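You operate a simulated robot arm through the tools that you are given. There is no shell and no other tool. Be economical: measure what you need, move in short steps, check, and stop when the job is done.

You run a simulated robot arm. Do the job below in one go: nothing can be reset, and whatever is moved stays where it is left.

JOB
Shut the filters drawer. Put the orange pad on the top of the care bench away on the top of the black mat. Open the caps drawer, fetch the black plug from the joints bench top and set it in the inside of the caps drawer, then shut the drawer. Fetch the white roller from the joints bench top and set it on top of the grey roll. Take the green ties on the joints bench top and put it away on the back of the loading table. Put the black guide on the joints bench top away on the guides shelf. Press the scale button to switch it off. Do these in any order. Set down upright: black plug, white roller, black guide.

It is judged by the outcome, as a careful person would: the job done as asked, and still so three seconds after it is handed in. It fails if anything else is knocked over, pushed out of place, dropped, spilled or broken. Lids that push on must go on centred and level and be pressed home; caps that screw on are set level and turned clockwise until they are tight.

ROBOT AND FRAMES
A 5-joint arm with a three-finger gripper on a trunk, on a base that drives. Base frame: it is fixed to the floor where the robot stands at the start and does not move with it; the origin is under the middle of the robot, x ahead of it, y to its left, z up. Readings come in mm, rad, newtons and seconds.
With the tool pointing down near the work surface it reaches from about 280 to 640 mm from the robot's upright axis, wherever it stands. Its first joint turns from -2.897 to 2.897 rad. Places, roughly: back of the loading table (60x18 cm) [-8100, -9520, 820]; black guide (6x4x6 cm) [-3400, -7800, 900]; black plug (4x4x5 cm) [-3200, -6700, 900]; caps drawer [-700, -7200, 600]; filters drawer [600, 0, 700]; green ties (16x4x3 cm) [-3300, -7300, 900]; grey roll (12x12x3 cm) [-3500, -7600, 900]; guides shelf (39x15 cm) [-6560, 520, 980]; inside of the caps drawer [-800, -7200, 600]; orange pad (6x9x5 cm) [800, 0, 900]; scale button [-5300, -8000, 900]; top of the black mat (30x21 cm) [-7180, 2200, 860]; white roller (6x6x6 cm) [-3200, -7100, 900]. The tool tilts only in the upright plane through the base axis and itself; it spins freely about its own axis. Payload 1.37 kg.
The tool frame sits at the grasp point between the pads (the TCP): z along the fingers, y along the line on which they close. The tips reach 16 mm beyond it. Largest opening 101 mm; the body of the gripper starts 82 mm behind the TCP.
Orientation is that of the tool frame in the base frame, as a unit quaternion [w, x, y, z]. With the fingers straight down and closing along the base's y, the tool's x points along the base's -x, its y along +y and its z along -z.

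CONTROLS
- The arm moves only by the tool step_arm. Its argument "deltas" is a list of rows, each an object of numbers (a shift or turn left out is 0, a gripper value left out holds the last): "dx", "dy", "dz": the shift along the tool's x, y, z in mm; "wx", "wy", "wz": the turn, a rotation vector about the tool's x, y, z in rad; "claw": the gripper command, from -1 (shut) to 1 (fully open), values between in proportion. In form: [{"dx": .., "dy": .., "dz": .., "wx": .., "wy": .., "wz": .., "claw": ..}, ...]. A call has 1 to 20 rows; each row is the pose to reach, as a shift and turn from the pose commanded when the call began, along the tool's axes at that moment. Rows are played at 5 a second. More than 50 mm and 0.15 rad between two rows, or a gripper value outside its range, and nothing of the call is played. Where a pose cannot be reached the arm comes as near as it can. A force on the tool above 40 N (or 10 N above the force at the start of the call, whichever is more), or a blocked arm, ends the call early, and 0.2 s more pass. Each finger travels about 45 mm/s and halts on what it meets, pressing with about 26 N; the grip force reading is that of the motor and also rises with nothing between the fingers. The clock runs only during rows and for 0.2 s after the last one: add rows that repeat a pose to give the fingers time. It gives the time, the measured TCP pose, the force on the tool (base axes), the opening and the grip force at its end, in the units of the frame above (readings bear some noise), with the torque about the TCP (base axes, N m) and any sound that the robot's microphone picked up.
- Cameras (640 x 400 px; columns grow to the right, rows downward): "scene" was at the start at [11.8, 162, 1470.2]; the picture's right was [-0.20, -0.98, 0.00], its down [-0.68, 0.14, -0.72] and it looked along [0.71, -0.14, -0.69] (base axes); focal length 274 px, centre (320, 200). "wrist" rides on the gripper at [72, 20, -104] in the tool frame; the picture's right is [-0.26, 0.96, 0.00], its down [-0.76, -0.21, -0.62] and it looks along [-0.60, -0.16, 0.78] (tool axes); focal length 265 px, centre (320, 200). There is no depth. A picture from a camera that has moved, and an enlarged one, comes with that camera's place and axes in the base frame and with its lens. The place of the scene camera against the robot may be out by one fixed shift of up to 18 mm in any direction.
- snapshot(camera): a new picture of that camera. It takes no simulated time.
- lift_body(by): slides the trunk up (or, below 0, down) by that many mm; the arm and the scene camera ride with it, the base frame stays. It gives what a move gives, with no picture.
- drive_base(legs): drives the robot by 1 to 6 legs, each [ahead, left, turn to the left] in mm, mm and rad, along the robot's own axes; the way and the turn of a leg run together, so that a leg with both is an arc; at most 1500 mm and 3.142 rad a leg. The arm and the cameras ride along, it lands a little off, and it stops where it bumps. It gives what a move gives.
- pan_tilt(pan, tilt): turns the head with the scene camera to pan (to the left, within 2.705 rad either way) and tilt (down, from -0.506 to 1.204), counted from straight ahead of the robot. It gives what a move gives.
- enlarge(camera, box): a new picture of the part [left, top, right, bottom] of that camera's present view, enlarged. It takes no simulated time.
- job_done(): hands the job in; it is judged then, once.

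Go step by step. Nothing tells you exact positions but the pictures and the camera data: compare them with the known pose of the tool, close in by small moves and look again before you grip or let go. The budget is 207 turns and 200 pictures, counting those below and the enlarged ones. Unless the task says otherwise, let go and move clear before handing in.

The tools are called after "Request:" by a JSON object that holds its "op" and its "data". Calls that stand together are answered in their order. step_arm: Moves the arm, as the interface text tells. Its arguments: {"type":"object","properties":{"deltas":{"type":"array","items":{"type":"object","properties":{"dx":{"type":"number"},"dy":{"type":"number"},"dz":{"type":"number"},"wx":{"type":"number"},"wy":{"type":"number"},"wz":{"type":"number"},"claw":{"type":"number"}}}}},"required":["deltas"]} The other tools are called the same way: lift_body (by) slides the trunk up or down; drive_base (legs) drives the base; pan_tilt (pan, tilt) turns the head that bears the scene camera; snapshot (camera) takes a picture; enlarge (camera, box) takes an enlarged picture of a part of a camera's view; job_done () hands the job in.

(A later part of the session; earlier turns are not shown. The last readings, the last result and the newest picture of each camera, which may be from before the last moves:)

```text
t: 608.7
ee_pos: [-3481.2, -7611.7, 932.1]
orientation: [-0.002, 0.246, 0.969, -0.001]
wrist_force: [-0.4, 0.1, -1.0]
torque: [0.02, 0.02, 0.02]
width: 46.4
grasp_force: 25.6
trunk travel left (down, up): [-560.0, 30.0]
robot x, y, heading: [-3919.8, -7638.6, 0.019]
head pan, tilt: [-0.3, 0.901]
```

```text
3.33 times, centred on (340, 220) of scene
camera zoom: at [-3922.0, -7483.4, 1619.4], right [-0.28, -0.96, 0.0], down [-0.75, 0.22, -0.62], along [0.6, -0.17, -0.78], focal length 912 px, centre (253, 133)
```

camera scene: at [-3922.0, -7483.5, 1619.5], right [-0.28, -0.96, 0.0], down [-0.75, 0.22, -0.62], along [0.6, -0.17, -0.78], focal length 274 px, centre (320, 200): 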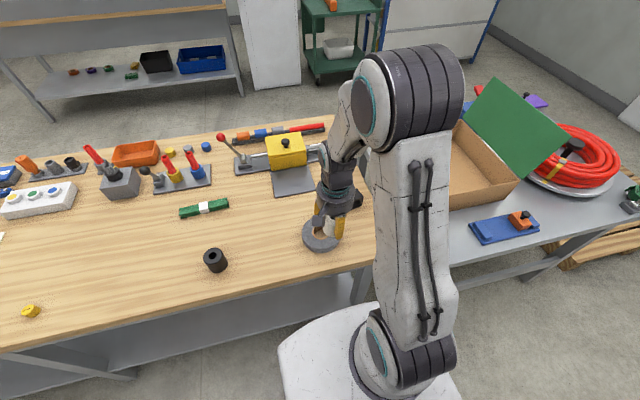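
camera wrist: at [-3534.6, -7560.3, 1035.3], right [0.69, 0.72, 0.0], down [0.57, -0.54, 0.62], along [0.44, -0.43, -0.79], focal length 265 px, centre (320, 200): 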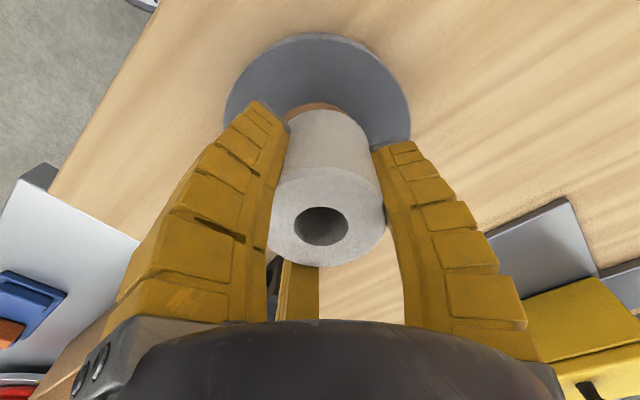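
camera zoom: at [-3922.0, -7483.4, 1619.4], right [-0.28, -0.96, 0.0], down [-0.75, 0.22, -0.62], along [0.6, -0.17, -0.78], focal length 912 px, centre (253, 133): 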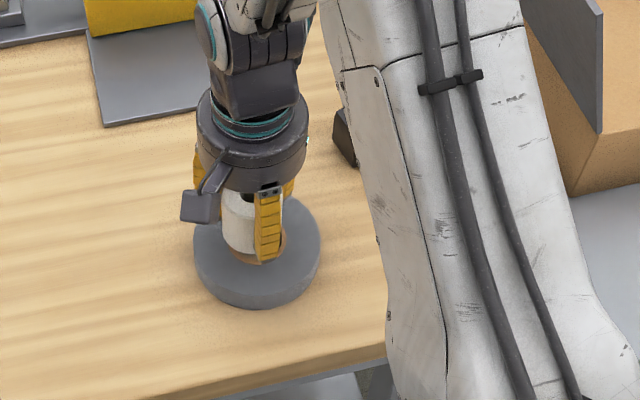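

Aligned. Lower the last 20 mm gently.

Request:
{"op": "step_arm", "data": {"deltas": [{"dx": -2, "dz": 8}, {"dx": -2, "dz": 13}, {"dx": -2, "dz": 16}, {"dx": -2, "dz": 19}, {"dx": -2, "dz": 22}, {"dx": -2, "dz": 24}, {"dx": -2, "dz": 26}]}}

Request:
{"op": "snapshot", "data": {"camera": "wrist"}}

```text
t: 610.3
ee_pos: [-3480.3, -7611.8, 904.4]
orientation: [0.001, 0.245, 0.97, 0.0]
wrist_force: [3.4, 4.5, 16.9]
torque: [0.1, -0.11, 0.0]
width: 47.3
grasp_force: 25.8
trunk travel left (down, up): [-560.0, 30.0]
robot x, y, heading: [-3920.9, -7638.0, 0.016]
head pan, tilt: [-0.3, 0.901]
```

```text
71 pictures are left
camera wrist: at [-3534.5, -7561.1, 1009.2], right [0.69, 0.72, 0.0], down [0.57, -0.54, 0.62], along [0.45, -0.43, -0.78], focal length 265 px, centre (320, 200)
```

wrist: 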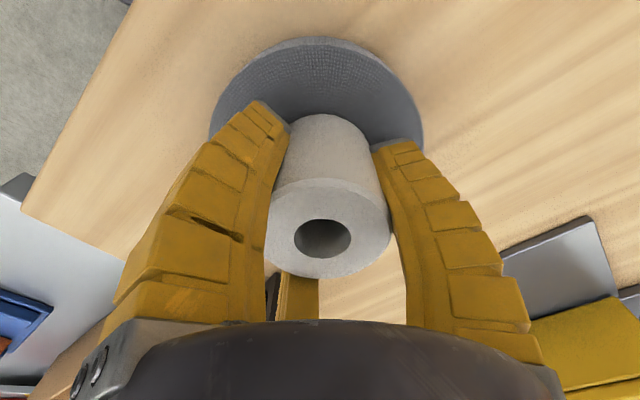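

Seated on the roll. Release and rise.

Request:
{"op": "step_arm", "data": {"deltas": [{"dz": -2}, {"dz": -2, "claw": 0.2}, {"dz": -2, "claw": 0.8}, {"dz": -2}, {"dz": -2}, {"dz": -10}, {"dz": -40}, {"dz": -80}, {"dz": -110}, {"dz": -110}]}}

Request:
{"op": "snapshot", "data": {"camera": "wrist"}}

Request:
{"op": "enlarge", "data": {"camera": "scene", "box": [260, 160, 420, 280]}}

```text
t: 612.5
ee_pos: [-3477.8, -7611.5, 1012.8]
orientation: [-0.001, 0.246, 0.969, -0.001]
wrist_force: [-0.6, 0.0, -0.6]
torque: [0.04, -0.02, 0.01]
width: 92.1
grasp_force: 1.1
trunk travel left (down, up): [-560.0, 30.0]
robot x, y, heading: [-3922.6, -7641.4, 0.015]
head pan, tilt: [-0.3, 0.901]
```

```text
70 pictures are left
camera wrist: at [-3531.7, -7560.0, 1117.0], right [0.69, 0.72, 0.0], down [0.57, -0.54, 0.62], along [0.44, -0.43, -0.79], focal length 265 px, centre (320, 200)
```

wrist: 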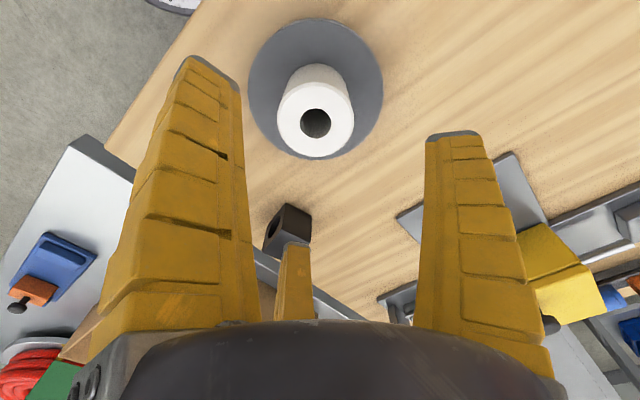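

```text
3.33 times, centred on (340, 220) of scene
camera zoom: at [-3921.9, -7483.4, 1619.4], right [-0.28, -0.96, 0.0], down [-0.75, 0.22, -0.62], along [0.6, -0.17, -0.78], focal length 912 px, centre (253, 133)
```

zoom: 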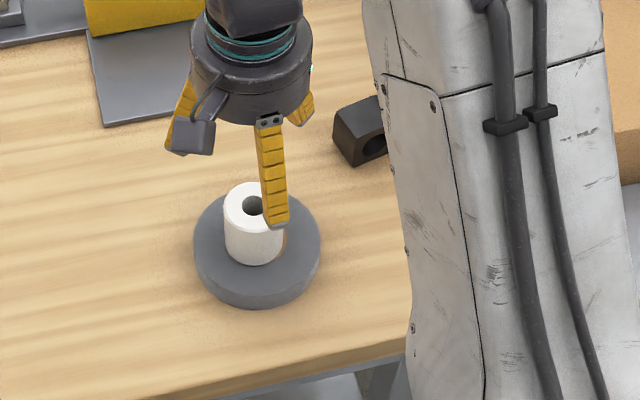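

The roller stands upright on the grey roll. Next the green ties, near [-3265, -7245]: I'll strafe back and look at them from above.

Request:
{"op": "drive_base", "data": {"legs": [[0, 390, -0.015], [95, 0, 0]]}}

Request:
{"op": "step_arm", "data": {"deltas": [{"dx": -30, "dy": 16}, {"dx": -60, "dy": 32}, {"dx": -70, "dy": 38, "dz": 20}, {"dx": -70, "dy": 38, "dz": 20}]}}

Request:
{"op": "snapshot", "data": {"camera": "wrist"}}

Request:
{"op": "snapshot", "data": {"camera": "scene"}}

```text
t: 615.6
ee_pos: [-3385.8, -7235.5, 1011.2]
orientation: [-0.003, 0.253, 0.967, -0.002]
wrist_force: [0.7, -1.1, 0.0]
torque: [-0.01, 0.01, 0.02]
width: 92.3
grasp_force: 0.7
trunk travel left (down, up): [-560.0, 30.0]
robot x, y, heading: [-3831.1, -7257.7, 0.003]
head pan, tilt: [-0.3, 0.901]
```

```text
t: 616.6
ee_pos: [-3305.6, -7239.0, 992.5]
orientation: [-0.001, 0.254, 0.967, -0.001]
wrist_force: [-0.3, 0.5, 0.0]
torque: [-0.01, 0.0, -0.01]
width: 91.8
grasp_force: 1.1
trunk travel left (down, up): [-560.0, 30.0]
robot x, y, heading: [-3831.7, -7259.5, 0.004]
head pan, tilt: [-0.3, 0.901]
```

```text
68 pictures are left
camera wrist: at [-3359.4, -7185.5, 1096.9], right [0.7, 0.71, 0.0], down [0.56, -0.55, 0.62], along [0.44, -0.44, -0.79], focal length 265 px, centre (320, 200)
```

wrist: 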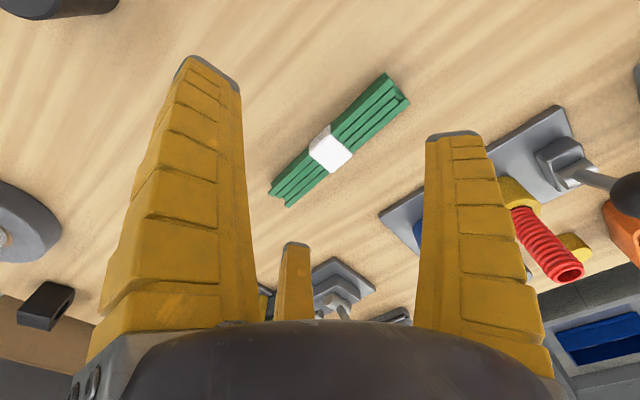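

```text
67 pictures are left
camera scene: at [-3828.8, -7100.1, 1619.5], right [-0.29, -0.96, 0.0], down [-0.75, 0.23, -0.62], along [0.59, -0.18, -0.78], focal length 274 px, centre (320, 200)
```

scene: 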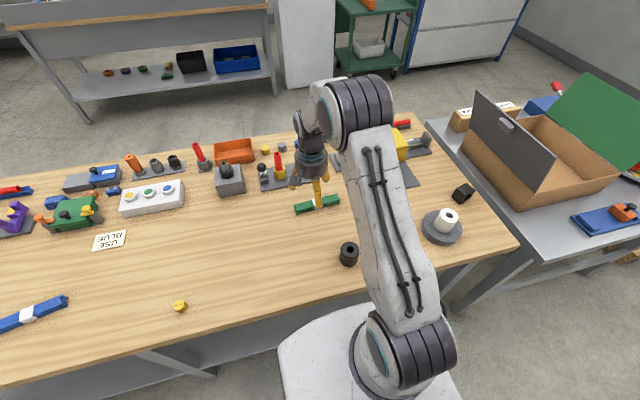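

The ties lie along y, centred at about [-3270, -7261]. I'll move over them and lower with the claw moderately open.

Request:
{"op": "step_arm", "data": {"deltas": [{"dx": -24, "dy": 1, "dz": 20, "claw": 0.4}, {"dx": -48, "dy": 2, "dz": 45}, {"dx": -48, "dy": 2, "dz": 75}, {"dx": -48, "dy": 2, "dz": 75}]}}

Request:
{"op": "snapshot", "data": {"camera": "wrist"}}

```text
t: 617.6
ee_pos: [-3265.1, -7257.5, 915.2]
orientation: [-0.001, 0.254, 0.967, -0.001]
wrist_force: [0.0, 0.4, 0.1]
torque: [0.01, -0.01, -0.04]
width: 73.7
grasp_force: 1.8
trunk travel left (down, up): [-560.0, 30.0]
robot x, y, heading: [-3831.3, -7257.2, 0.004]
head pan, tilt: [-0.3, 0.901]
```

```text
66 pictures are left
camera wrist: at [-3317.9, -7205.0, 1019.0], right [0.7, 0.71, 0.0], down [0.56, -0.55, 0.62], along [0.44, -0.44, -0.79], focal length 265 px, centre (320, 200)
```

wrist: 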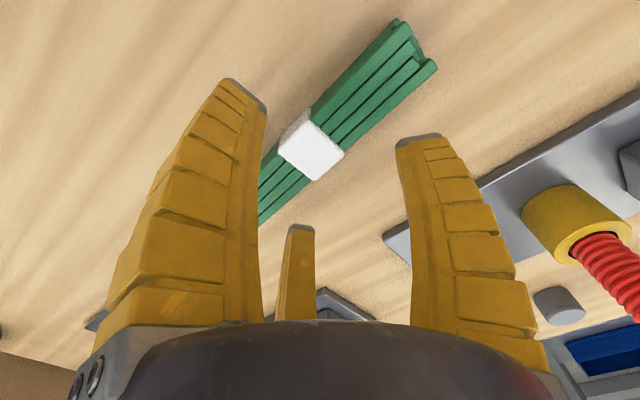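

Request:
{"op": "step_arm", "data": {"deltas": [{"dx": -8, "dz": 10}, {"dx": -8, "dz": 25}, {"dx": -8, "dz": 35}, {"dx": -8, "dz": 41}, {"dx": -8, "dz": 41, "claw": -1}, {"dx": -8, "dz": 41}, {"dx": -8, "dz": 41}, {"dx": -8, "dz": 41}, {"dx": -8, "dz": 41}]}}

Request:
{"op": "snapshot", "data": {"camera": "wrist"}}

```text
t: 619.6
ee_pos: [-3258.7, -7261.4, 876.0]
orientation: [-0.002, 0.254, 0.967, -0.001]
wrist_force: [-0.4, 0.4, 6.1]
torque: [-0.05, 0.12, -0.02]
width: 43.8
grasp_force: 25.6
trunk travel left (down, up): [-560.0, 30.0]
robot x, y, heading: [-3829.2, -7256.0, -0.002]
head pan, tilt: [-0.3, 0.901]
```

```text
65 pictures are left
camera wrist: at [-3311.1, -7208.8, 981.5], right [0.7, 0.71, 0.0], down [0.56, -0.55, 0.62], along [0.44, -0.44, -0.79], focal length 265 px, centre (320, 200)
```

wrist: 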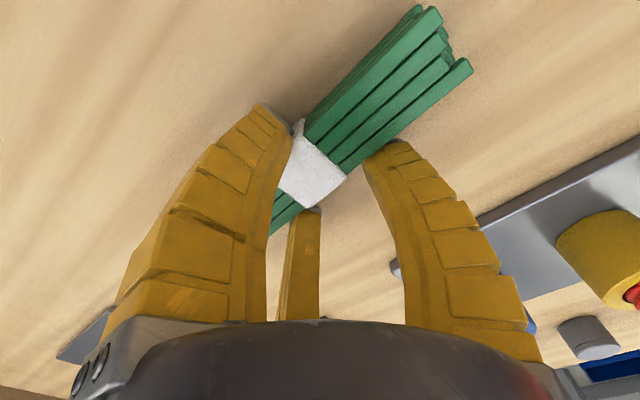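

Gripped. Lift and check.

Request:
{"op": "step_arm", "data": {"deltas": [{"dz": -25}, {"dz": -50}, {"dz": -80}, {"dz": -110}, {"dz": -135}, {"dz": -135}]}}

Request:
{"op": "snapshot", "data": {"camera": "wrist"}}

```text
t: 621.0
ee_pos: [-3257.9, -7260.0, 1011.6]
orientation: [-0.002, 0.253, 0.967, 0.0]
wrist_force: [-0.5, -0.3, -1.1]
torque: [0.0, -0.02, -0.02]
width: 43.6
grasp_force: 25.6
trunk travel left (down, up): [-560.0, 30.0]
robot x, y, heading: [-3831.1, -7255.6, 0.005]
head pan, tilt: [-0.3, 0.901]
```

```text
64 pictures are left
camera wrist: at [-3311.2, -7208.1, 1114.7], right [0.7, 0.71, 0.0], down [0.56, -0.55, 0.62], along [0.44, -0.44, -0.79], focal length 265 px, centre (320, 200)
```

wrist: 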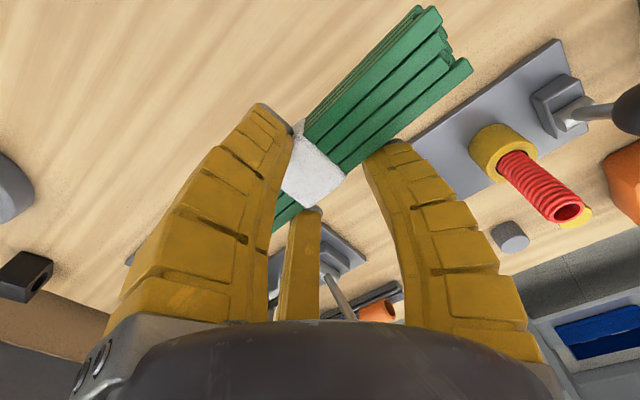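

Held firmly. Retract, back off, turn west and look toward the scale and loading table.

Request:
{"op": "step_arm", "data": {"deltas": [{"dx": 40, "dy": -22}, {"dx": 80, "dy": -45}, {"dx": 120, "dy": -67}, {"dx": 160, "dy": -90}, {"dx": 190, "dy": -107}, {"dx": 190, "dy": -107}]}}

Request:
{"op": "drive_base", "data": {"legs": [[-350, 0, 0], [0, 0, 3.13]]}}

Request:
{"op": "pan_tilt", "data": {"pan": 0.2, "tilt": 0.4}}

Request:
{"op": "snapshot", "data": {"camera": "scene"}}

```text
t: 622.4
ee_pos: [-3479.3, -7262.6, 1013.9]
orientation: [-0.002, 0.253, 0.967, 0.0]
wrist_force: [0.6, -0.5, -0.8]
torque: [-0.01, -0.01, -0.03]
width: 43.2
grasp_force: 26.3
trunk travel left (down, up): [-560.0, 30.0]
robot x, y, heading: [-3831.5, -7258.1, 0.004]
head pan, tilt: [-0.3, 0.901]
```

```text
t: 631.8
ee_pos: [-4534.8, -7207.5, 1012.7]
orientation: [0.0, 0.95, -0.312, 0.002]
wrist_force: [0.4, 0.2, -0.2]
torque: [-0.02, 0.03, 0.01]
width: 43.2
grasp_force: 26.1
trunk travel left (down, up): [-560.0, 30.0]
robot x, y, heading: [-4184.6, -7259.4, 3.021]
head pan, tilt: [-0.3, 0.901]
```

```text
t: 632.7
ee_pos: [-4536.5, -7206.3, 1014.1]
orientation: [0.0, 0.95, -0.312, 0.001]
wrist_force: [-0.2, 0.5, -0.9]
torque: [-0.02, -0.02, -0.04]
width: 43.5
grasp_force: 25.9
trunk travel left (down, up): [-560.0, 30.0]
robot x, y, heading: [-4185.3, -7259.2, 3.022]
head pan, tilt: [0.201, 0.4]
```

```text
63 pictures are left
camera scene: at [-4249.2, -7441.9, 1662.4], right [-0.08, 1.0, 0.0], down [0.39, 0.03, -0.92], along [-0.92, -0.07, -0.39], focal length 274 px, centre (320, 200)
```

scene: 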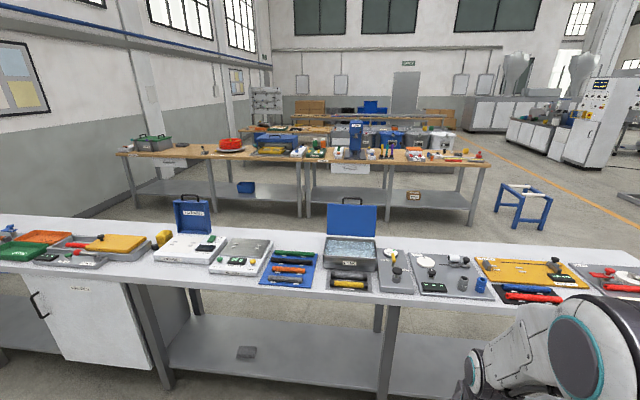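

Request:
{"op": "enlarge", "data": {"camera": "scene", "box": [150, 190, 310, 290]}}

Request:
{"op": "enlarge", "data": {"camera": "scene", "box": [100, 100, 300, 225]}}

```text
4.00 times, centred on (230, 240) of scene
camera zoom: at [-4249.2, -7441.9, 1662.4], right [-0.08, 1.0, 0.0], down [0.39, 0.03, -0.92], along [-0.92, -0.07, -0.39], focal length 1094 px, centre (680, 40)
```

zoom: 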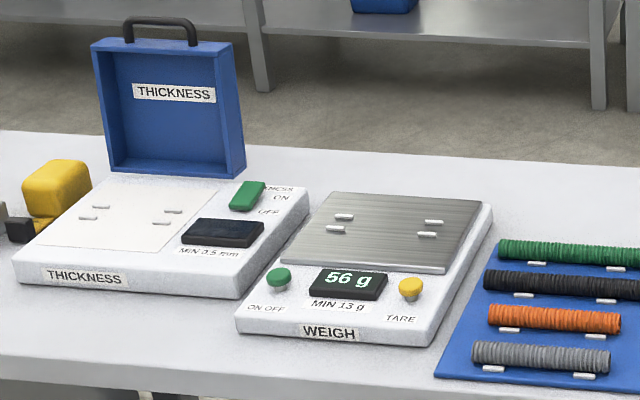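

```text
3.20 times, centred on (200, 162) of scene
camera zoom: at [-4249.2, -7441.9, 1662.4], right [-0.08, 1.0, 0.0], down [0.39, 0.03, -0.92], along [-0.92, -0.07, -0.39], focal length 876 px, centre (704, 320)
```

zoom: 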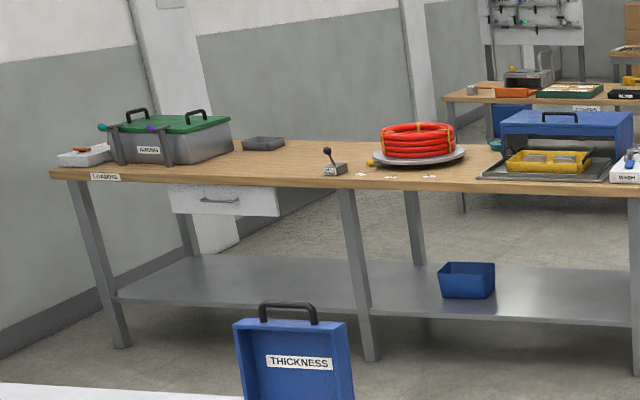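

The scale's green ON/OFF button is at about [-5290, -8000]. I'll first take the ties to the back of the loading table (free spot near [-8100, -9500]), approached from its west side, via the aisle north of the benches.

Request:
{"op": "drive_base", "data": {"legs": [[0, 0, 0.12], [0, -1450, 0], [0, -1480, 0], [1400, -50, 0], [1400, 0, 0]]}}

Request:
{"op": "pan_tilt", "data": {"pan": 0.4, "tilt": 0.4}}

Request:
{"op": "snapshot", "data": {"camera": "scene"}}

```text
t: 660.6
ee_pos: [-7286.7, -4150.0, 1013.0]
orientation: [0.001, 0.963, -0.269, 0.002]
wrist_force: [0.1, -0.2, -0.3]
torque: [-0.02, -0.01, -0.02]
width: 43.1
grasp_force: 26.6
trunk travel left (down, up): [-560.0, 30.0]
robot x, y, heading: [-6931.6, -4169.5, 3.115]
head pan, tilt: [0.201, 0.4]
```

```text
t: 661.3
ee_pos: [-7285.7, -4151.4, 1013.5]
orientation: [-0.001, 0.964, -0.268, 0.001]
wrist_force: [-0.3, 0.6, -0.2]
torque: [0.04, 0.0, -0.02]
width: 43.2
grasp_force: 26.1
trunk travel left (down, up): [-560.0, 30.0]
robot x, y, heading: [-6936.3, -4170.3, 3.113]
head pan, tilt: [0.4, 0.4]
```

```text
60 pictures are left
camera scene: at [-6974.2, -4376.0, 1662.5], right [-0.36, 0.93, 0.0], down [0.36, 0.14, -0.92], along [-0.86, -0.33, -0.39], focal length 274 px, centre (320, 200)
```

scene: 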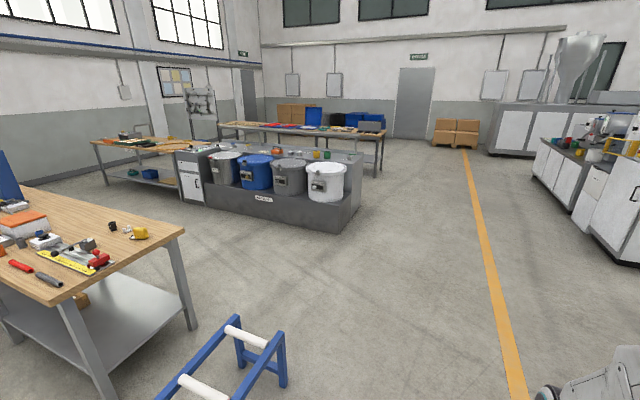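

The aisle west of the benches (x about -8.1 to -9.8 m) looks clear. Drive into it and south.

Request:
{"op": "drive_base", "data": {"legs": [[1450, 0, 0.025], [560, 0, 0], [0, 1450, 0], [0, 1450, 0]]}}

Request:
{"op": "pan_tilt", "data": {"pan": 1.5, "tilt": 0.4}}

Request:
{"op": "snapshot", "data": {"camera": "scene"}}

```text
t: 685.0
ee_pos: [-9323.6, -7050.5, 1012.9]
orientation: [-0.001, 0.966, -0.257, 0.002]
wrist_force: [0.9, -0.3, 0.5]
torque: [0.0, -0.02, -0.01]
width: 42.7
grasp_force: 26.3
trunk travel left (down, up): [-560.0, 30.0]
robot x, y, heading: [-8968.7, -7058.9, 3.133]
head pan, tilt: [0.4, 0.4]
```

```text
t: 686.4
ee_pos: [-9323.4, -7048.3, 1013.5]
orientation: [0.0, 0.966, -0.258, 0.002]
wrist_force: [-0.3, -0.2, -0.8]
torque: [-0.01, -0.01, -0.01]
width: 42.5
grasp_force: 26.0
trunk travel left (down, up): [-560.0, 30.0]
robot x, y, heading: [-8971.9, -7056.7, 3.132]
head pan, tilt: [1.499, 0.4]
```

```text
59 pictures are left
camera scene: at [-8927.9, -7324.8, 1662.5], right [-1.0, 0.08, 0.0], down [0.03, 0.39, -0.92], along [-0.07, -0.92, -0.39], focal length 274 px, centre (320, 200)
```

scene: 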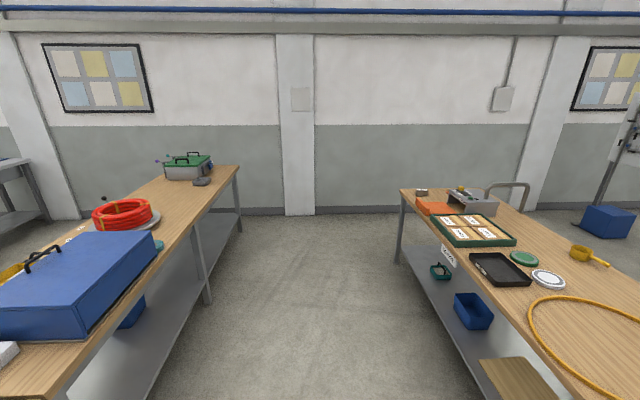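

The spot near [-8110, -9480] is free (between grey tray and hose coil). Drive there, turn to face the table from its west side.

Request:
{"op": "drive_base", "data": {"legs": [[0, 1400, 0], [0, 1020, 0], [0, 0, 3.13], [320, 0, 0]]}}

Request:
{"op": "pan_tilt", "data": {"pan": -0.3, "tilt": 0.8}}

Request:
{"op": "snapshot", "data": {"camera": "scene"}}

```text
t: 707.2
ee_pos: [-8295.6, -9448.2, 1013.7]
orientation: [-0.002, 0.247, 0.969, -0.001]
wrist_force: [0.8, 0.3, 0.1]
torque: [0.0, 0.02, 0.0]
width: 42.6
grasp_force: 26.1
trunk travel left (down, up): [-560.0, 30.0]
robot x, y, heading: [-8647.4, -9449.3, 0.018]
head pan, tilt: [1.499, 0.4]
```

```text
t: 709.0
ee_pos: [-8296.3, -9450.2, 1012.7]
orientation: [-0.002, 0.247, 0.969, 0.0]
wrist_force: [-0.1, 0.0, -0.2]
torque: [0.02, 0.01, 0.0]
width: 42.7
grasp_force: 25.8
trunk travel left (down, up): [-560.0, 30.0]
robot x, y, heading: [-8647.8, -9447.1, 0.016]
head pan, tilt: [-0.3, 0.799]
```

```text
58 pictures are left
camera scene: at [-8642.9, -9291.4, 1627.4], right [-0.28, -0.96, 0.0], down [-0.69, 0.2, -0.7], along [0.67, -0.2, -0.72], focal length 274 px, centre (320, 200)
```

scene: 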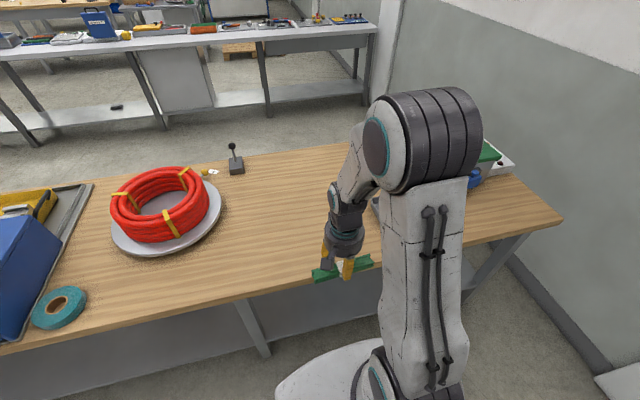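

I'll extend over the strip and lower.

Request:
{"op": "step_arm", "data": {"deltas": [{"dx": -40, "dy": 18}, {"dx": -80, "dy": 36}, {"dx": -120, "dy": 54}, {"dx": -160, "dy": 72}, {"dx": -179, "dy": 81}, {"dx": -179, "dy": 81, "dz": 30}, {"dx": -179, "dy": 81, "dz": 30}]}}

Request:
{"op": "lift_body", "data": {"by": -80}}

Request:
{"op": "snapshot", "data": {"camera": "wrist"}}

Request:
{"op": "snapshot", "data": {"camera": "scene"}}

```text
t: 710.6
ee_pos: [-8099.8, -9465.5, 982.4]
orientation: [-0.003, 0.247, 0.969, -0.001]
wrist_force: [0.0, -0.2, -0.3]
torque: [-0.02, -0.01, -0.02]
width: 42.9
grasp_force: 26.3
trunk travel left (down, up): [-560.0, 30.0]
robot x, y, heading: [-8648.1, -9444.3, 0.014]
head pan, tilt: [-0.3, 0.799]
```

```text
t: 711.8
ee_pos: [-8101.0, -9465.2, 902.4]
orientation: [-0.002, 0.247, 0.969, 0.0]
wrist_force: [-1.0, -0.7, -0.4]
torque: [-0.01, -0.04, -0.01]
width: 42.4
grasp_force: 26.7
trunk travel left (down, up): [-480.0, 110.0]
robot x, y, heading: [-8648.1, -9444.1, 0.014]
head pan, tilt: [-0.3, 0.799]
```

```text
57 pictures are left
camera wrist: at [-8154.1, -9414.1, 1006.4], right [0.69, 0.72, 0.0], down [0.57, -0.54, 0.62], along [0.44, -0.43, -0.79], focal length 265 px, centre (320, 200)
```

wrist: 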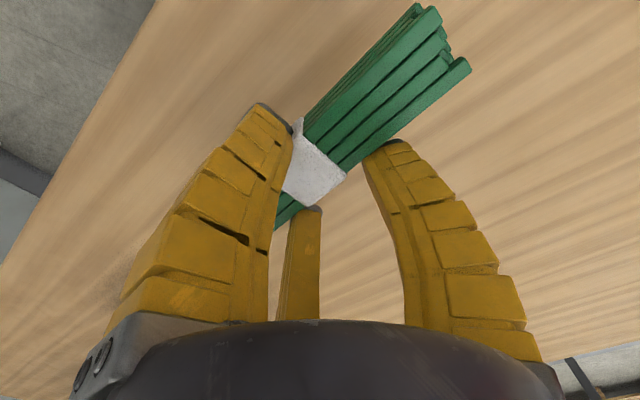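

```text
56 pictures are left
camera scene: at [-8643.0, -9291.5, 1547.4], right [-0.28, -0.96, 0.0], down [-0.69, 0.2, -0.7], along [0.67, -0.2, -0.72], focal length 274 px, centre (320, 200)
```

scene: 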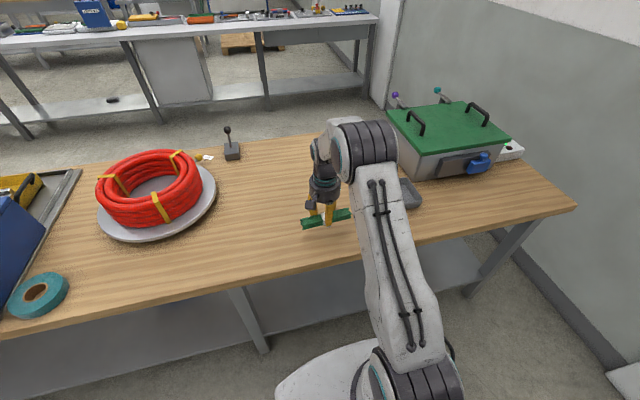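

Clear of everything. Lower until contact.

Request:
{"op": "step_arm", "data": {"deltas": [{"dz": 15}, {"dz": 28}, {"dz": 36}, {"dz": 40}, {"dz": 44}, {"dz": 48}, {"dz": 52}, {"dz": 56}, {"dz": 60}, {"dz": 64}, {"dz": 68}, {"dz": 72}]}}

Request:
{"op": "snapshot", "data": {"camera": "wrist"}}

```text
t: 714.5
ee_pos: [-8099.7, -9465.9, 836.3]
orientation: [0.004, 0.247, 0.969, 0.001]
wrist_force: [-4.5, 0.4, 19.4]
torque: [0.09, 0.46, -0.01]
width: 44.0
grasp_force: 25.7
trunk travel left (down, up): [-480.0, 110.0]
robot x, y, heading: [-8650.6, -9447.0, 0.01]
head pan, tilt: [-0.3, 0.799]
stopped in row 12: the force on the tool passed its limit at 41 N (the readings are from after the stop); the commanded pose is now the measured one
```

```text
55 pictures are left
camera wrist: at [-8154.7, -9414.2, 939.4], right [0.69, 0.72, 0.01], down [0.56, -0.54, 0.63], along [0.45, -0.43, -0.78], focal length 265 px, centre (320, 200)
```

wrist: 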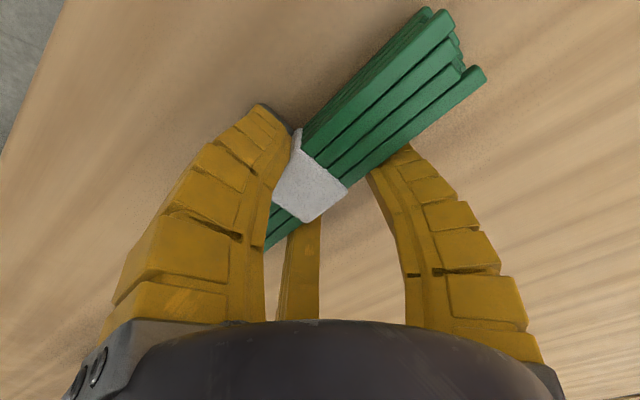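

Contact made. Release and rise.

Request:
{"op": "step_arm", "data": {"deltas": [{"dz": -4}, {"dz": -4, "claw": 0.3}, {"dz": -4, "claw": 0.5}, {"dz": -4}, {"dz": -15}, {"dz": -50}, {"dz": -95}, {"dz": -130}, {"dz": -130}]}}

Request:
{"op": "lift_body", "data": {"by": 80}}

Request:
{"op": "snapshot", "data": {"camera": "scene"}}

```text
t: 716.5
ee_pos: [-8102.5, -9465.8, 965.5]
orientation: [0.002, 0.246, 0.969, 0.001]
wrist_force: [-0.2, 0.0, 0.3]
torque: [-0.03, 0.0, -0.01]
width: 77.9
grasp_force: 2.0
trunk travel left (down, up): [-480.0, 110.0]
robot x, y, heading: [-8646.7, -9446.0, 0.011]
head pan, tilt: [-0.3, 0.799]
```

```text
t: 717.6
ee_pos: [-8101.6, -9466.0, 1044.0]
orientation: [0.001, 0.248, 0.969, 0.0]
wrist_force: [-0.3, -0.1, 0.6]
torque: [0.0, 0.02, 0.03]
width: 78.3
grasp_force: 2.0
trunk travel left (down, up): [-560.0, 30.0]
robot x, y, heading: [-8649.9, -9444.4, 0.013]
head pan, tilt: [-0.3, 0.799]
```

```text
54 pictures are left
camera scene: at [-8642.8, -9291.4, 1627.3], right [-0.28, -0.96, 0.0], down [-0.69, 0.2, -0.7], along [0.67, -0.2, -0.72], focal length 274 px, centre (320, 200)
```

scene: 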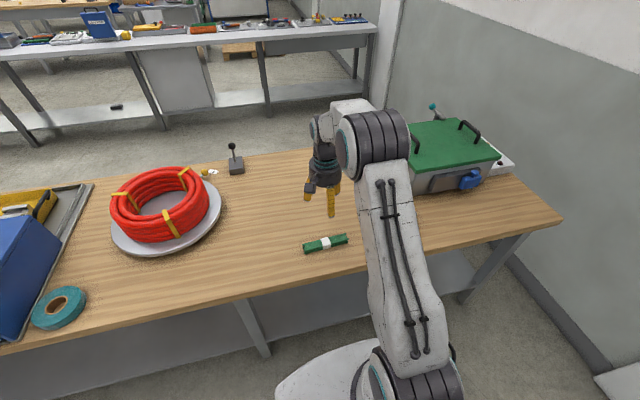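

The ties lie on the back strip of the loading table. Now back around to the scale.

Request:
{"op": "step_arm", "data": {"deltas": [{"dx": 40, "dy": -20}, {"dx": 80, "dy": -42}, {"dx": 120, "dy": -64}, {"dx": 160, "dy": -86}, {"dx": 175, "dy": -95}, {"dx": 175, "dy": -95}]}}

Request:
{"op": "drive_base", "data": {"legs": [[-300, 0, 0], [0, 1450, 0], [0, 1450, 0], [0, 1450, 0], [0, 900, 0]]}}

Request:
{"op": "drive_base", "data": {"legs": [[1480, 0, 0], [1480, 0, 0], [1480, 0, 0]]}}

```text
t: 719.0
ee_pos: [-8301.5, -9469.1, 1046.2]
orientation: [0.003, 0.247, 0.969, 0.0]
wrist_force: [-0.2, -0.1, -0.2]
torque: [0.02, -0.03, 0.0]
width: 78.0
grasp_force: 1.8
trunk travel left (down, up): [-560.0, 30.0]
robot x, y, heading: [-8648.7, -9446.0, 0.015]
head pan, tilt: [-0.3, 0.799]
```

```text
t: 745.6
ee_pos: [-8697.4, -4268.5, 1045.2]
orientation: [0.003, 0.243, 0.97, 0.0]
wrist_force: [-1.2, 0.0, 0.2]
torque: [0.01, 0.0, 0.04]
width: 78.2
grasp_force: 1.7
trunk travel left (down, up): [-560.0, 30.0]
robot x, y, heading: [-9044.2, -4249.4, 0.022]
head pan, tilt: [-0.3, 0.799]
```

```text
t: 766.8
ee_pos: [-4257.9, -3999.9, 1046.1]
orientation: [0.002, 0.22, 0.975, 0.0]
wrist_force: [-0.4, -0.2, 0.0]
torque: [-0.01, 0.02, -0.02]
width: 78.3
grasp_force: 2.1
trunk travel left (down, up): [-560.0, 30.0]
robot x, y, heading: [-4606.8, -3993.3, 0.064]
head pan, tilt: [-0.3, 0.799]
```

Request:
{"op": "drive_base", "data": {"legs": [[0, 0, 3.08], [-100, 1400, 0], [0, 1400, 0], [0, 1150, 0]]}}

Request:
{"op": "pan_tilt", "data": {"pan": 0.0, "tilt": 0.7}}

Request:
{"op": "snapshot", "data": {"camera": "scene"}}

```text
t: 793.1
ee_pos: [-5053.7, -7912.3, 1046.1]
orientation: [0.0, 0.96, -0.279, -0.002]
wrist_force: [-1.4, -0.6, 0.5]
torque: [0.02, -0.01, -0.01]
width: 78.2
grasp_force: 1.6
trunk travel left (down, up): [-560.0, 30.0]
robot x, y, heading: [-4709.0, -7956.8, 3.094]
head pan, tilt: [-0.3, 0.799]
```

```text
t: 793.9
ee_pos: [-5053.5, -7912.8, 1045.5]
orientation: [0.0, 0.96, -0.279, -0.002]
wrist_force: [-0.4, -0.3, 0.5]
torque: [-0.05, 0.02, 0.02]
width: 78.1
grasp_force: 1.9
trunk travel left (down, up): [-560.0, 30.0]
robot x, y, heading: [-4707.7, -7954.8, 3.088]
head pan, tilt: [0.0, 0.7]
```

```text
53 pictures are left
camera scene: at [-4750.0, -8128.3, 1635.6], right [0.05, 1.0, 0.0], down [0.64, -0.03, -0.76], along [-0.76, 0.04, -0.64], focal length 274 px, centre (320, 200)
```

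scene: 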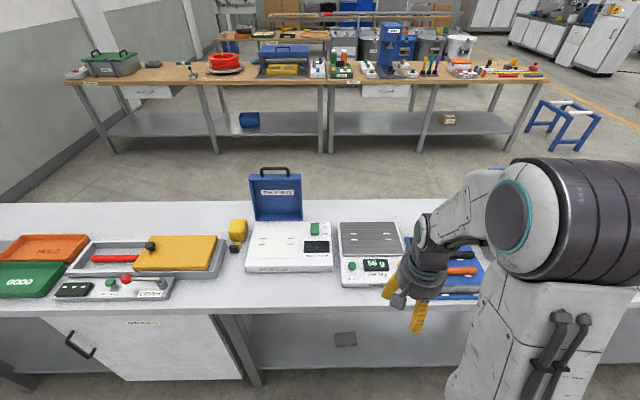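

The ON/OFF button is at about [-5290, -7993, 895]. Move closer, close the claw and hover over it.

Request:
{"op": "drive_base", "data": {"legs": [[100, 0, 0]]}}

Request:
{"op": "step_arm", "data": {"deltas": [{"dx": -20, "dy": 40, "claw": -1}, {"dx": -40, "dy": 80}, {"dx": -60, "dy": 120}, {"dx": -66, "dy": 132}, {"dx": -66, "dy": 132, "dz": 30}, {"dx": -66, "dy": 132, "dz": 60}, {"dx": -66, "dy": 132, "dz": 60}]}}

Request:
{"op": "snapshot", "data": {"camera": "wrist"}}

Request:
{"op": "enlarge", "data": {"camera": "scene", "box": [290, 200, 450, 300]}}

```text
t: 795.0
ee_pos: [-5156.6, -7909.3, 1045.3]
orientation: [0.001, 0.961, -0.278, -0.002]
wrist_force: [0.2, 0.4, 0.2]
torque: [0.02, 0.01, 0.02]
width: 78.1
grasp_force: 1.8
trunk travel left (down, up): [-560.0, 30.0]
robot x, y, heading: [-4804.3, -7953.8, 3.095]
head pan, tilt: [0.0, 0.7]
```

```text
t: 796.6
ee_pos: [-5281.7, -7984.8, 985.0]
orientation: [0.002, 0.961, -0.278, -0.002]
wrist_force: [-0.6, 0.0, -0.4]
torque: [0.01, -0.01, 0.01]
width: 0.1
grasp_force: 25.4
trunk travel left (down, up): [-560.0, 30.0]
robot x, y, heading: [-4808.6, -7950.8, 3.091]
head pan, tilt: [0.0, 0.7]
```

```text
52 pictures are left
camera wrist: at [-5231.2, -8040.5, 1089.5], right [-0.74, -0.68, 0.0], down [-0.53, 0.58, 0.62], along [-0.42, 0.46, -0.78], focal length 265 px, centre (320, 200)
```

wrist: 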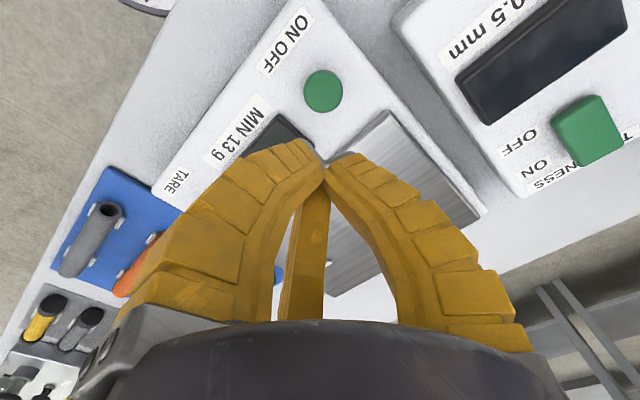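

```text
4.00 times, centred on (370, 250) of scene
camera zoom: at [-4850.3, -8123.5, 1635.6], right [0.05, 1.0, 0.0], down [0.64, -0.03, -0.77], along [-0.76, 0.04, -0.64], focal length 1094 px, centre (120, 0)
```

zoom: 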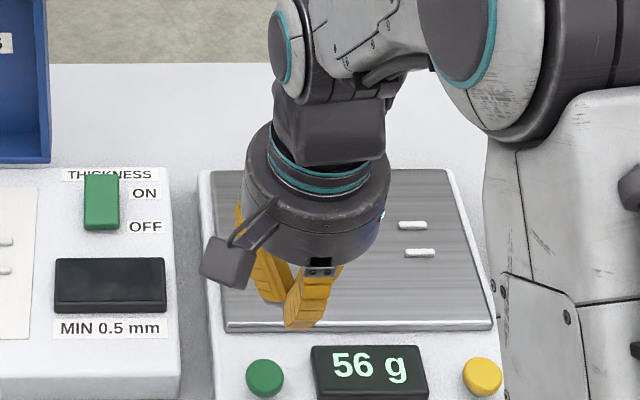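

I'll shift toward the button and take a second wrist view for its height.

Request:
{"op": "step_arm", "data": {"deltas": [{"dx": 19, "dy": 8}, {"dx": 19, "dy": 8, "dz": 30}, {"dx": 19, "dy": 8, "dz": 30}]}}

Request:
{"op": "snapshot", "data": {"camera": "wrist"}}

```text
t: 797.4
ee_pos: [-5268.8, -8001.6, 956.0]
orientation: [0.001, 0.961, -0.277, -0.002]
wrist_force: [0.3, -0.3, 0.4]
torque: [-0.01, -0.05, 0.02]
width: 0.0
grasp_force: 25.8
trunk travel left (down, up): [-560.0, 30.0]
robot x, y, heading: [-4809.7, -7957.2, 3.095]
head pan, tilt: [0.0, 0.7]
```

```text
50 pictures are left
camera wrist: at [-5217.7, -8057.2, 1059.5], right [-0.74, -0.68, 0.0], down [-0.53, 0.58, 0.62], along [-0.42, 0.46, -0.78], focal length 265 px, centre (320, 200)
```

wrist: 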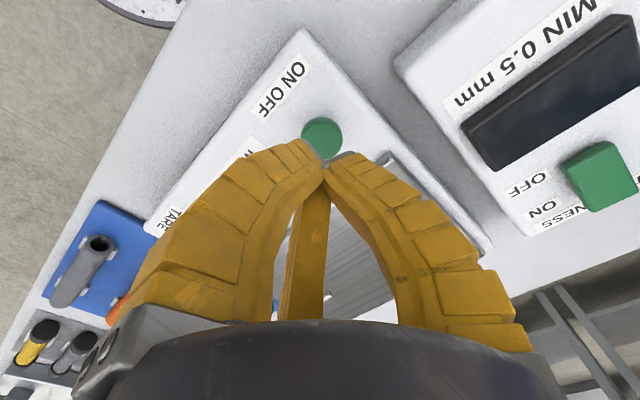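

Button top at about [-5270, -8000, 896], right below the tips. Pressing down gently.

Request:
{"op": "step_arm", "data": {"deltas": [{"dx": -2, "dz": 15}, {"dx": -2, "dz": 28}, {"dx": -2, "dz": 34}, {"dx": -2, "dz": 38}, {"dx": -2, "dz": 42}, {"dx": -2, "dz": 45}, {"dx": -2, "dz": 48}]}}

Request:
{"op": "enlarge", "data": {"camera": "scene", "box": [290, 200, 450, 300]}}

```text
t: 799.0
ee_pos: [-5272.4, -8001.9, 909.3]
orientation: [0.001, 0.961, -0.277, -0.003]
wrist_force: [-0.4, 1.0, 2.6]
torque: [0.02, -0.01, -0.01]
width: 0.1
grasp_force: 26.3
trunk travel left (down, up): [-560.0, 30.0]
robot x, y, heading: [-4807.6, -7952.6, 3.091]
head pan, tilt: [0.0, 0.7]
heard: click
```

```text
4.00 times, centred on (370, 250) of scene
camera zoom: at [-4850.4, -8123.4, 1635.7], right [0.05, 1.0, 0.0], down [0.64, -0.03, -0.76], along [-0.76, 0.04, -0.64], focal length 1094 px, centre (120, 0)
```

zoom: 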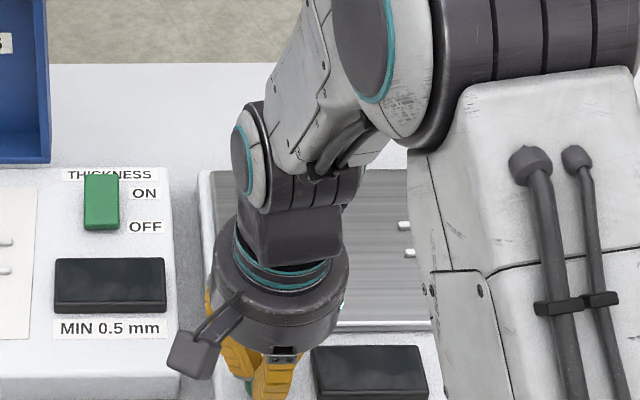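

A click, and the display has gone dark. Rise and confirm.

Request:
{"op": "step_arm", "data": {"deltas": [{"dz": -30}, {"dz": -70}, {"dz": -110}, {"dz": -130}, {"dz": -130}]}}

Request:
{"op": "step_arm", "data": {"deltas": [{"dx": 40, "dy": -25}, {"dx": 80, "dy": -50}, {"dx": 100, "dy": -62}, {"dx": 100, "dy": -62}]}}

Request:
{"op": "enlarge", "data": {"camera": "scene", "box": [290, 200, 450, 300]}}

```text
t: 800.2
ee_pos: [-5271.5, -7997.5, 1038.0]
orientation: [0.0, 0.961, -0.277, -0.002]
wrist_force: [0.2, -0.1, 0.4]
torque: [-0.01, 0.01, 0.01]
width: 0.0
grasp_force: 27.9
trunk travel left (down, up): [-560.0, 30.0]
robot x, y, heading: [-4808.1, -7950.4, 3.096]
head pan, tilt: [0.0, 0.7]
```

```text
t: 801.2
ee_pos: [-5152.8, -8002.5, 1040.9]
orientation: [0.001, 0.961, -0.277, -0.002]
wrist_force: [0.4, 0.5, 0.7]
torque: [0.01, -0.02, -0.04]
width: 0.0
grasp_force: 27.8
trunk travel left (down, up): [-560.0, 30.0]
robot x, y, heading: [-4807.8, -7954.1, 3.096]
head pan, tilt: [0.0, 0.7]
```

```text
4.00 times, centred on (370, 250) of scene
camera zoom: at [-4850.6, -8123.6, 1635.6], right [0.05, 1.0, 0.0], down [0.64, -0.03, -0.76], along [-0.76, 0.04, -0.64], focal length 1094 px, centre (120, 0)
```

zoom: 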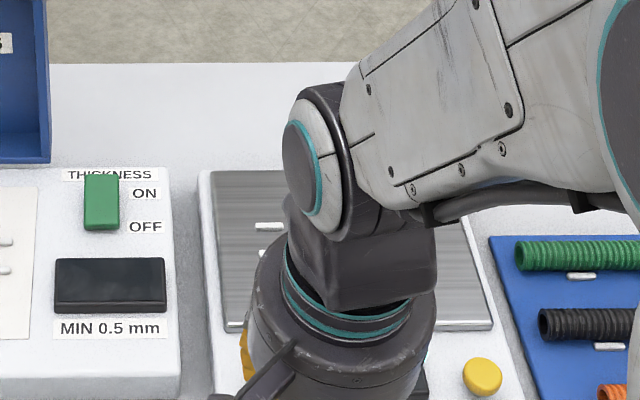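

The scale is off. Now the black guide: turn back to the joints bench.

Request:
{"op": "drive_base", "data": {"legs": [[-450, 0, 0], [0, 0, -3.09], [420, 180, 0]]}}

Request:
{"op": "pan_tilt", "data": {"pan": -0.2, "tilt": 0.85}}

Request:
{"op": "snapshot", "data": {"camera": "scene"}}

Request:
{"op": "snapshot", "data": {"camera": "wrist"}}

```text
t: 813.6
ee_pos: [-3584.9, -7762.8, 1040.1]
orientation: [0.002, 0.276, 0.961, 0.0]
wrist_force: [-1.0, -0.4, -0.4]
torque: [-0.02, 0.03, -0.03]
width: 0.2
grasp_force: 27.7
trunk travel left (down, up): [-560.0, 30.0]
robot x, y, heading: [-3929.9, -7815.7, -0.039]
head pan, tilt: [0.0, 0.7]
```

```text
t: 814.4
ee_pos: [-3586.4, -7762.4, 1041.2]
orientation: [0.003, 0.275, 0.961, 0.001]
wrist_force: [-0.2, -1.3, -0.2]
torque: [0.0, 0.01, 0.02]
width: 0.0
grasp_force: 27.8
trunk travel left (down, up): [-560.0, 30.0]
robot x, y, heading: [-3931.2, -7813.6, -0.045]
head pan, tilt: [-0.201, 0.85]
```

```text
47 pictures are left
camera scene: at [-3914.9, -7652.7, 1623.4], right [-0.24, -0.97, 0.0], down [-0.73, 0.18, -0.66], along [0.64, -0.16, -0.75], focal length 274 px, centre (320, 200)
```

scene: 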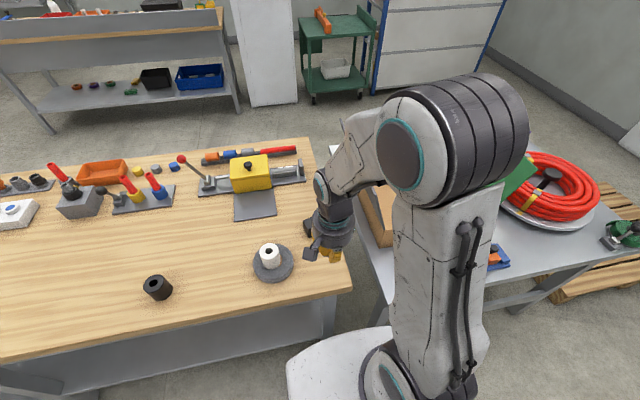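

```text
46 pictures are left
camera wrist: at [-3637.4, -7708.7, 1143.9], right [0.73, 0.68, 0.0], down [0.53, -0.58, 0.62], along [0.42, -0.46, -0.78], focal length 265 px, centre (320, 200)
```

wrist: 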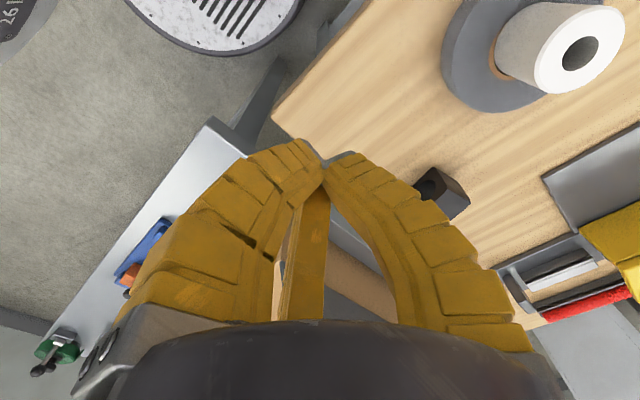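

The guide is a black block with a hole near [-3392, -7751]. I'll move nearer and view it.

Request:
{"op": "step_arm", "data": {"deltas": [{"dx": -35, "dy": 26, "claw": 0.3}, {"dx": -70, "dy": 50}, {"dx": -100, "dy": 74}, {"dx": -110, "dy": 80, "dz": 25}, {"dx": -110, "dy": 80, "dz": 40}, {"dx": -110, "dy": 80, "dz": 40}]}}

Request:
{"op": "snapshot", "data": {"camera": "wrist"}}

Request:
{"op": "enlarge", "data": {"camera": "scene", "box": [270, 190, 390, 280]}}

```text
t: 815.8
ee_pos: [-3450.1, -7753.6, 1001.3]
orientation: [0.002, 0.276, 0.961, 0.001]
wrist_force: [0.2, -1.1, -0.2]
torque: [-0.01, -0.02, -0.01]
width: 68.8
grasp_force: 2.3
trunk travel left (down, up): [-560.0, 30.0]
robot x, y, heading: [-3929.9, -7814.6, -0.043]
head pan, tilt: [-0.201, 0.85]
```

```text
45 pictures are left
camera wrist: at [-3502.3, -7699.9, 1104.9], right [0.73, 0.68, 0.0], down [0.53, -0.58, 0.62], along [0.42, -0.46, -0.78], focal length 265 px, centre (320, 200)
```

wrist: 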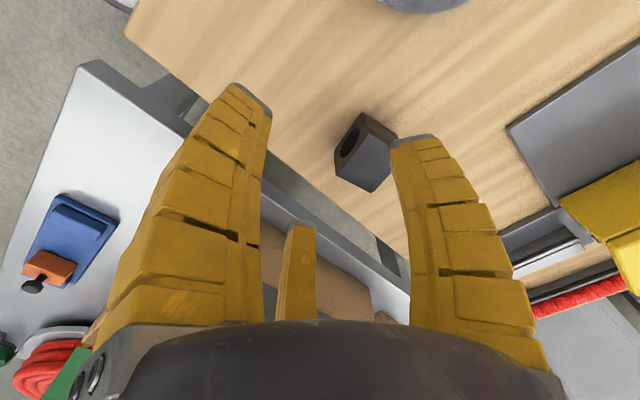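

```text
4.44 times, centred on (330, 235) of scene
camera zoom: at [-3915.0, -7652.8, 1623.3], right [-0.24, -0.97, 0.0], down [-0.73, 0.18, -0.66], along [0.64, -0.16, -0.75], focal length 1216 px, centre (276, 44)
```

zoom: 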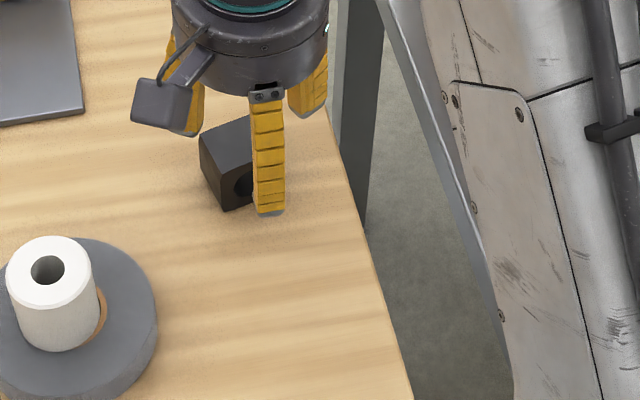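

Request:
{"op": "enlarge", "data": {"camera": "wrist", "box": [310, 90, 430, 210]}}

```text
3.33 times, centred on (370, 150) of wrist
camera zoom: at [-3502.3, -7699.9, 1104.9], right [0.73, 0.68, 0.0], down [0.53, -0.58, 0.62], along [0.42, -0.46, -0.78], focal length 885 px, centre (153, 367)
```

zoom: 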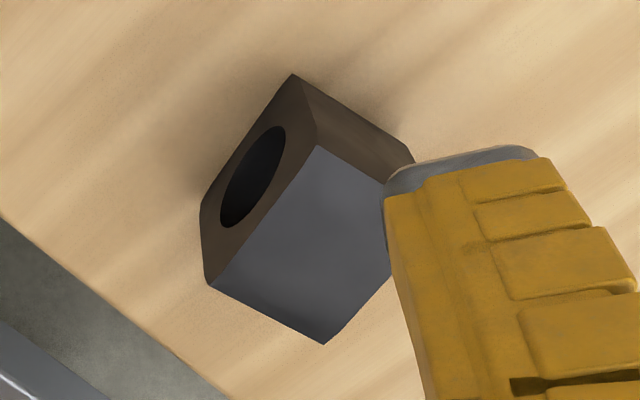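

Guide: top at z about 897, centre about [-3384, -7762], long side close to y with yaw about 13°, through-hole along x. I'll rotate the tool so one finger lies along its long axis, move above and check.

Request:
{"op": "step_arm", "data": {"deltas": [{"dx": -20, "dy": 9, "wz": 0.13, "claw": 0.5}, {"dx": -40, "dy": 18, "wz": 0.26}, {"dx": -60, "dy": 27, "dz": 20, "wz": 0.26}, {"dx": -60, "dy": 27, "dz": 50, "wz": 0.26}, {"dx": -60, "dy": 27, "dz": 70, "wz": 0.26}, {"dx": -60, "dy": 27, "dz": 70, "wz": 0.26}]}}

Request:
{"op": "snapshot", "data": {"camera": "wrist"}}

```text
t: 817.2
ee_pos: [-3385.8, -7760.1, 930.7]
orientation: [0.002, 0.398, 0.917, 0.001]
wrist_force: [-0.2, -0.2, 0.4]
torque: [-0.02, 0.04, -0.04]
width: 77.9
grasp_force: 2.1
trunk travel left (down, up): [-560.0, 30.0]
robot x, y, heading: [-3933.9, -7814.5, -0.047]
head pan, tilt: [-0.201, 0.85]
```

```text
42 pictures are left
camera wrist: at [-3420.4, -7695.2, 1036.0], right [0.88, 0.47, 0.0], down [0.36, -0.69, 0.62], along [0.29, -0.55, -0.78], focal length 265 px, centre (320, 200)
```

wrist: 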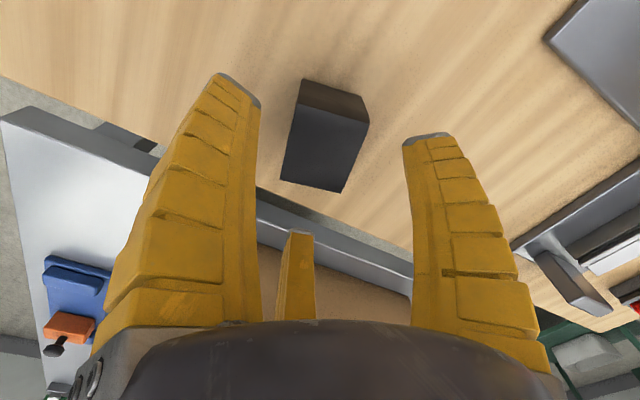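

Centred and aligned. Descend and close.

Request:
{"op": "step_arm", "data": {"deltas": [{"dz": 20}, {"dz": 38}, {"dz": 48}, {"dz": 54}, {"dz": 54, "claw": -1}, {"dz": 54}, {"dz": 54}, {"dz": 54}, {"dz": 54}]}}

Request:
{"op": "snapshot", "data": {"camera": "wrist"}}

```text
t: 819.2
ee_pos: [-3384.7, -7762.3, 875.9]
orientation: [0.002, 0.397, 0.918, 0.001]
wrist_force: [-1.0, 0.1, -0.2]
torque: [-0.03, 0.0, 0.04]
width: 30.9
grasp_force: 25.9
trunk travel left (down, up): [-560.0, 30.0]
robot x, y, heading: [-3931.3, -7819.2, -0.051]
head pan, tilt: [-0.201, 0.85]
```

```text
41 pictures are left
camera wrist: at [-3420.3, -7696.0, 980.5], right [0.88, 0.47, 0.0], down [0.36, -0.69, 0.62], along [0.29, -0.55, -0.78], focal length 265 px, centre (320, 200)
```

wrist: 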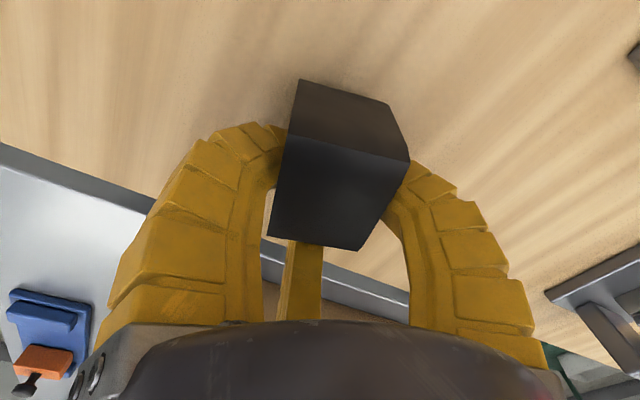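

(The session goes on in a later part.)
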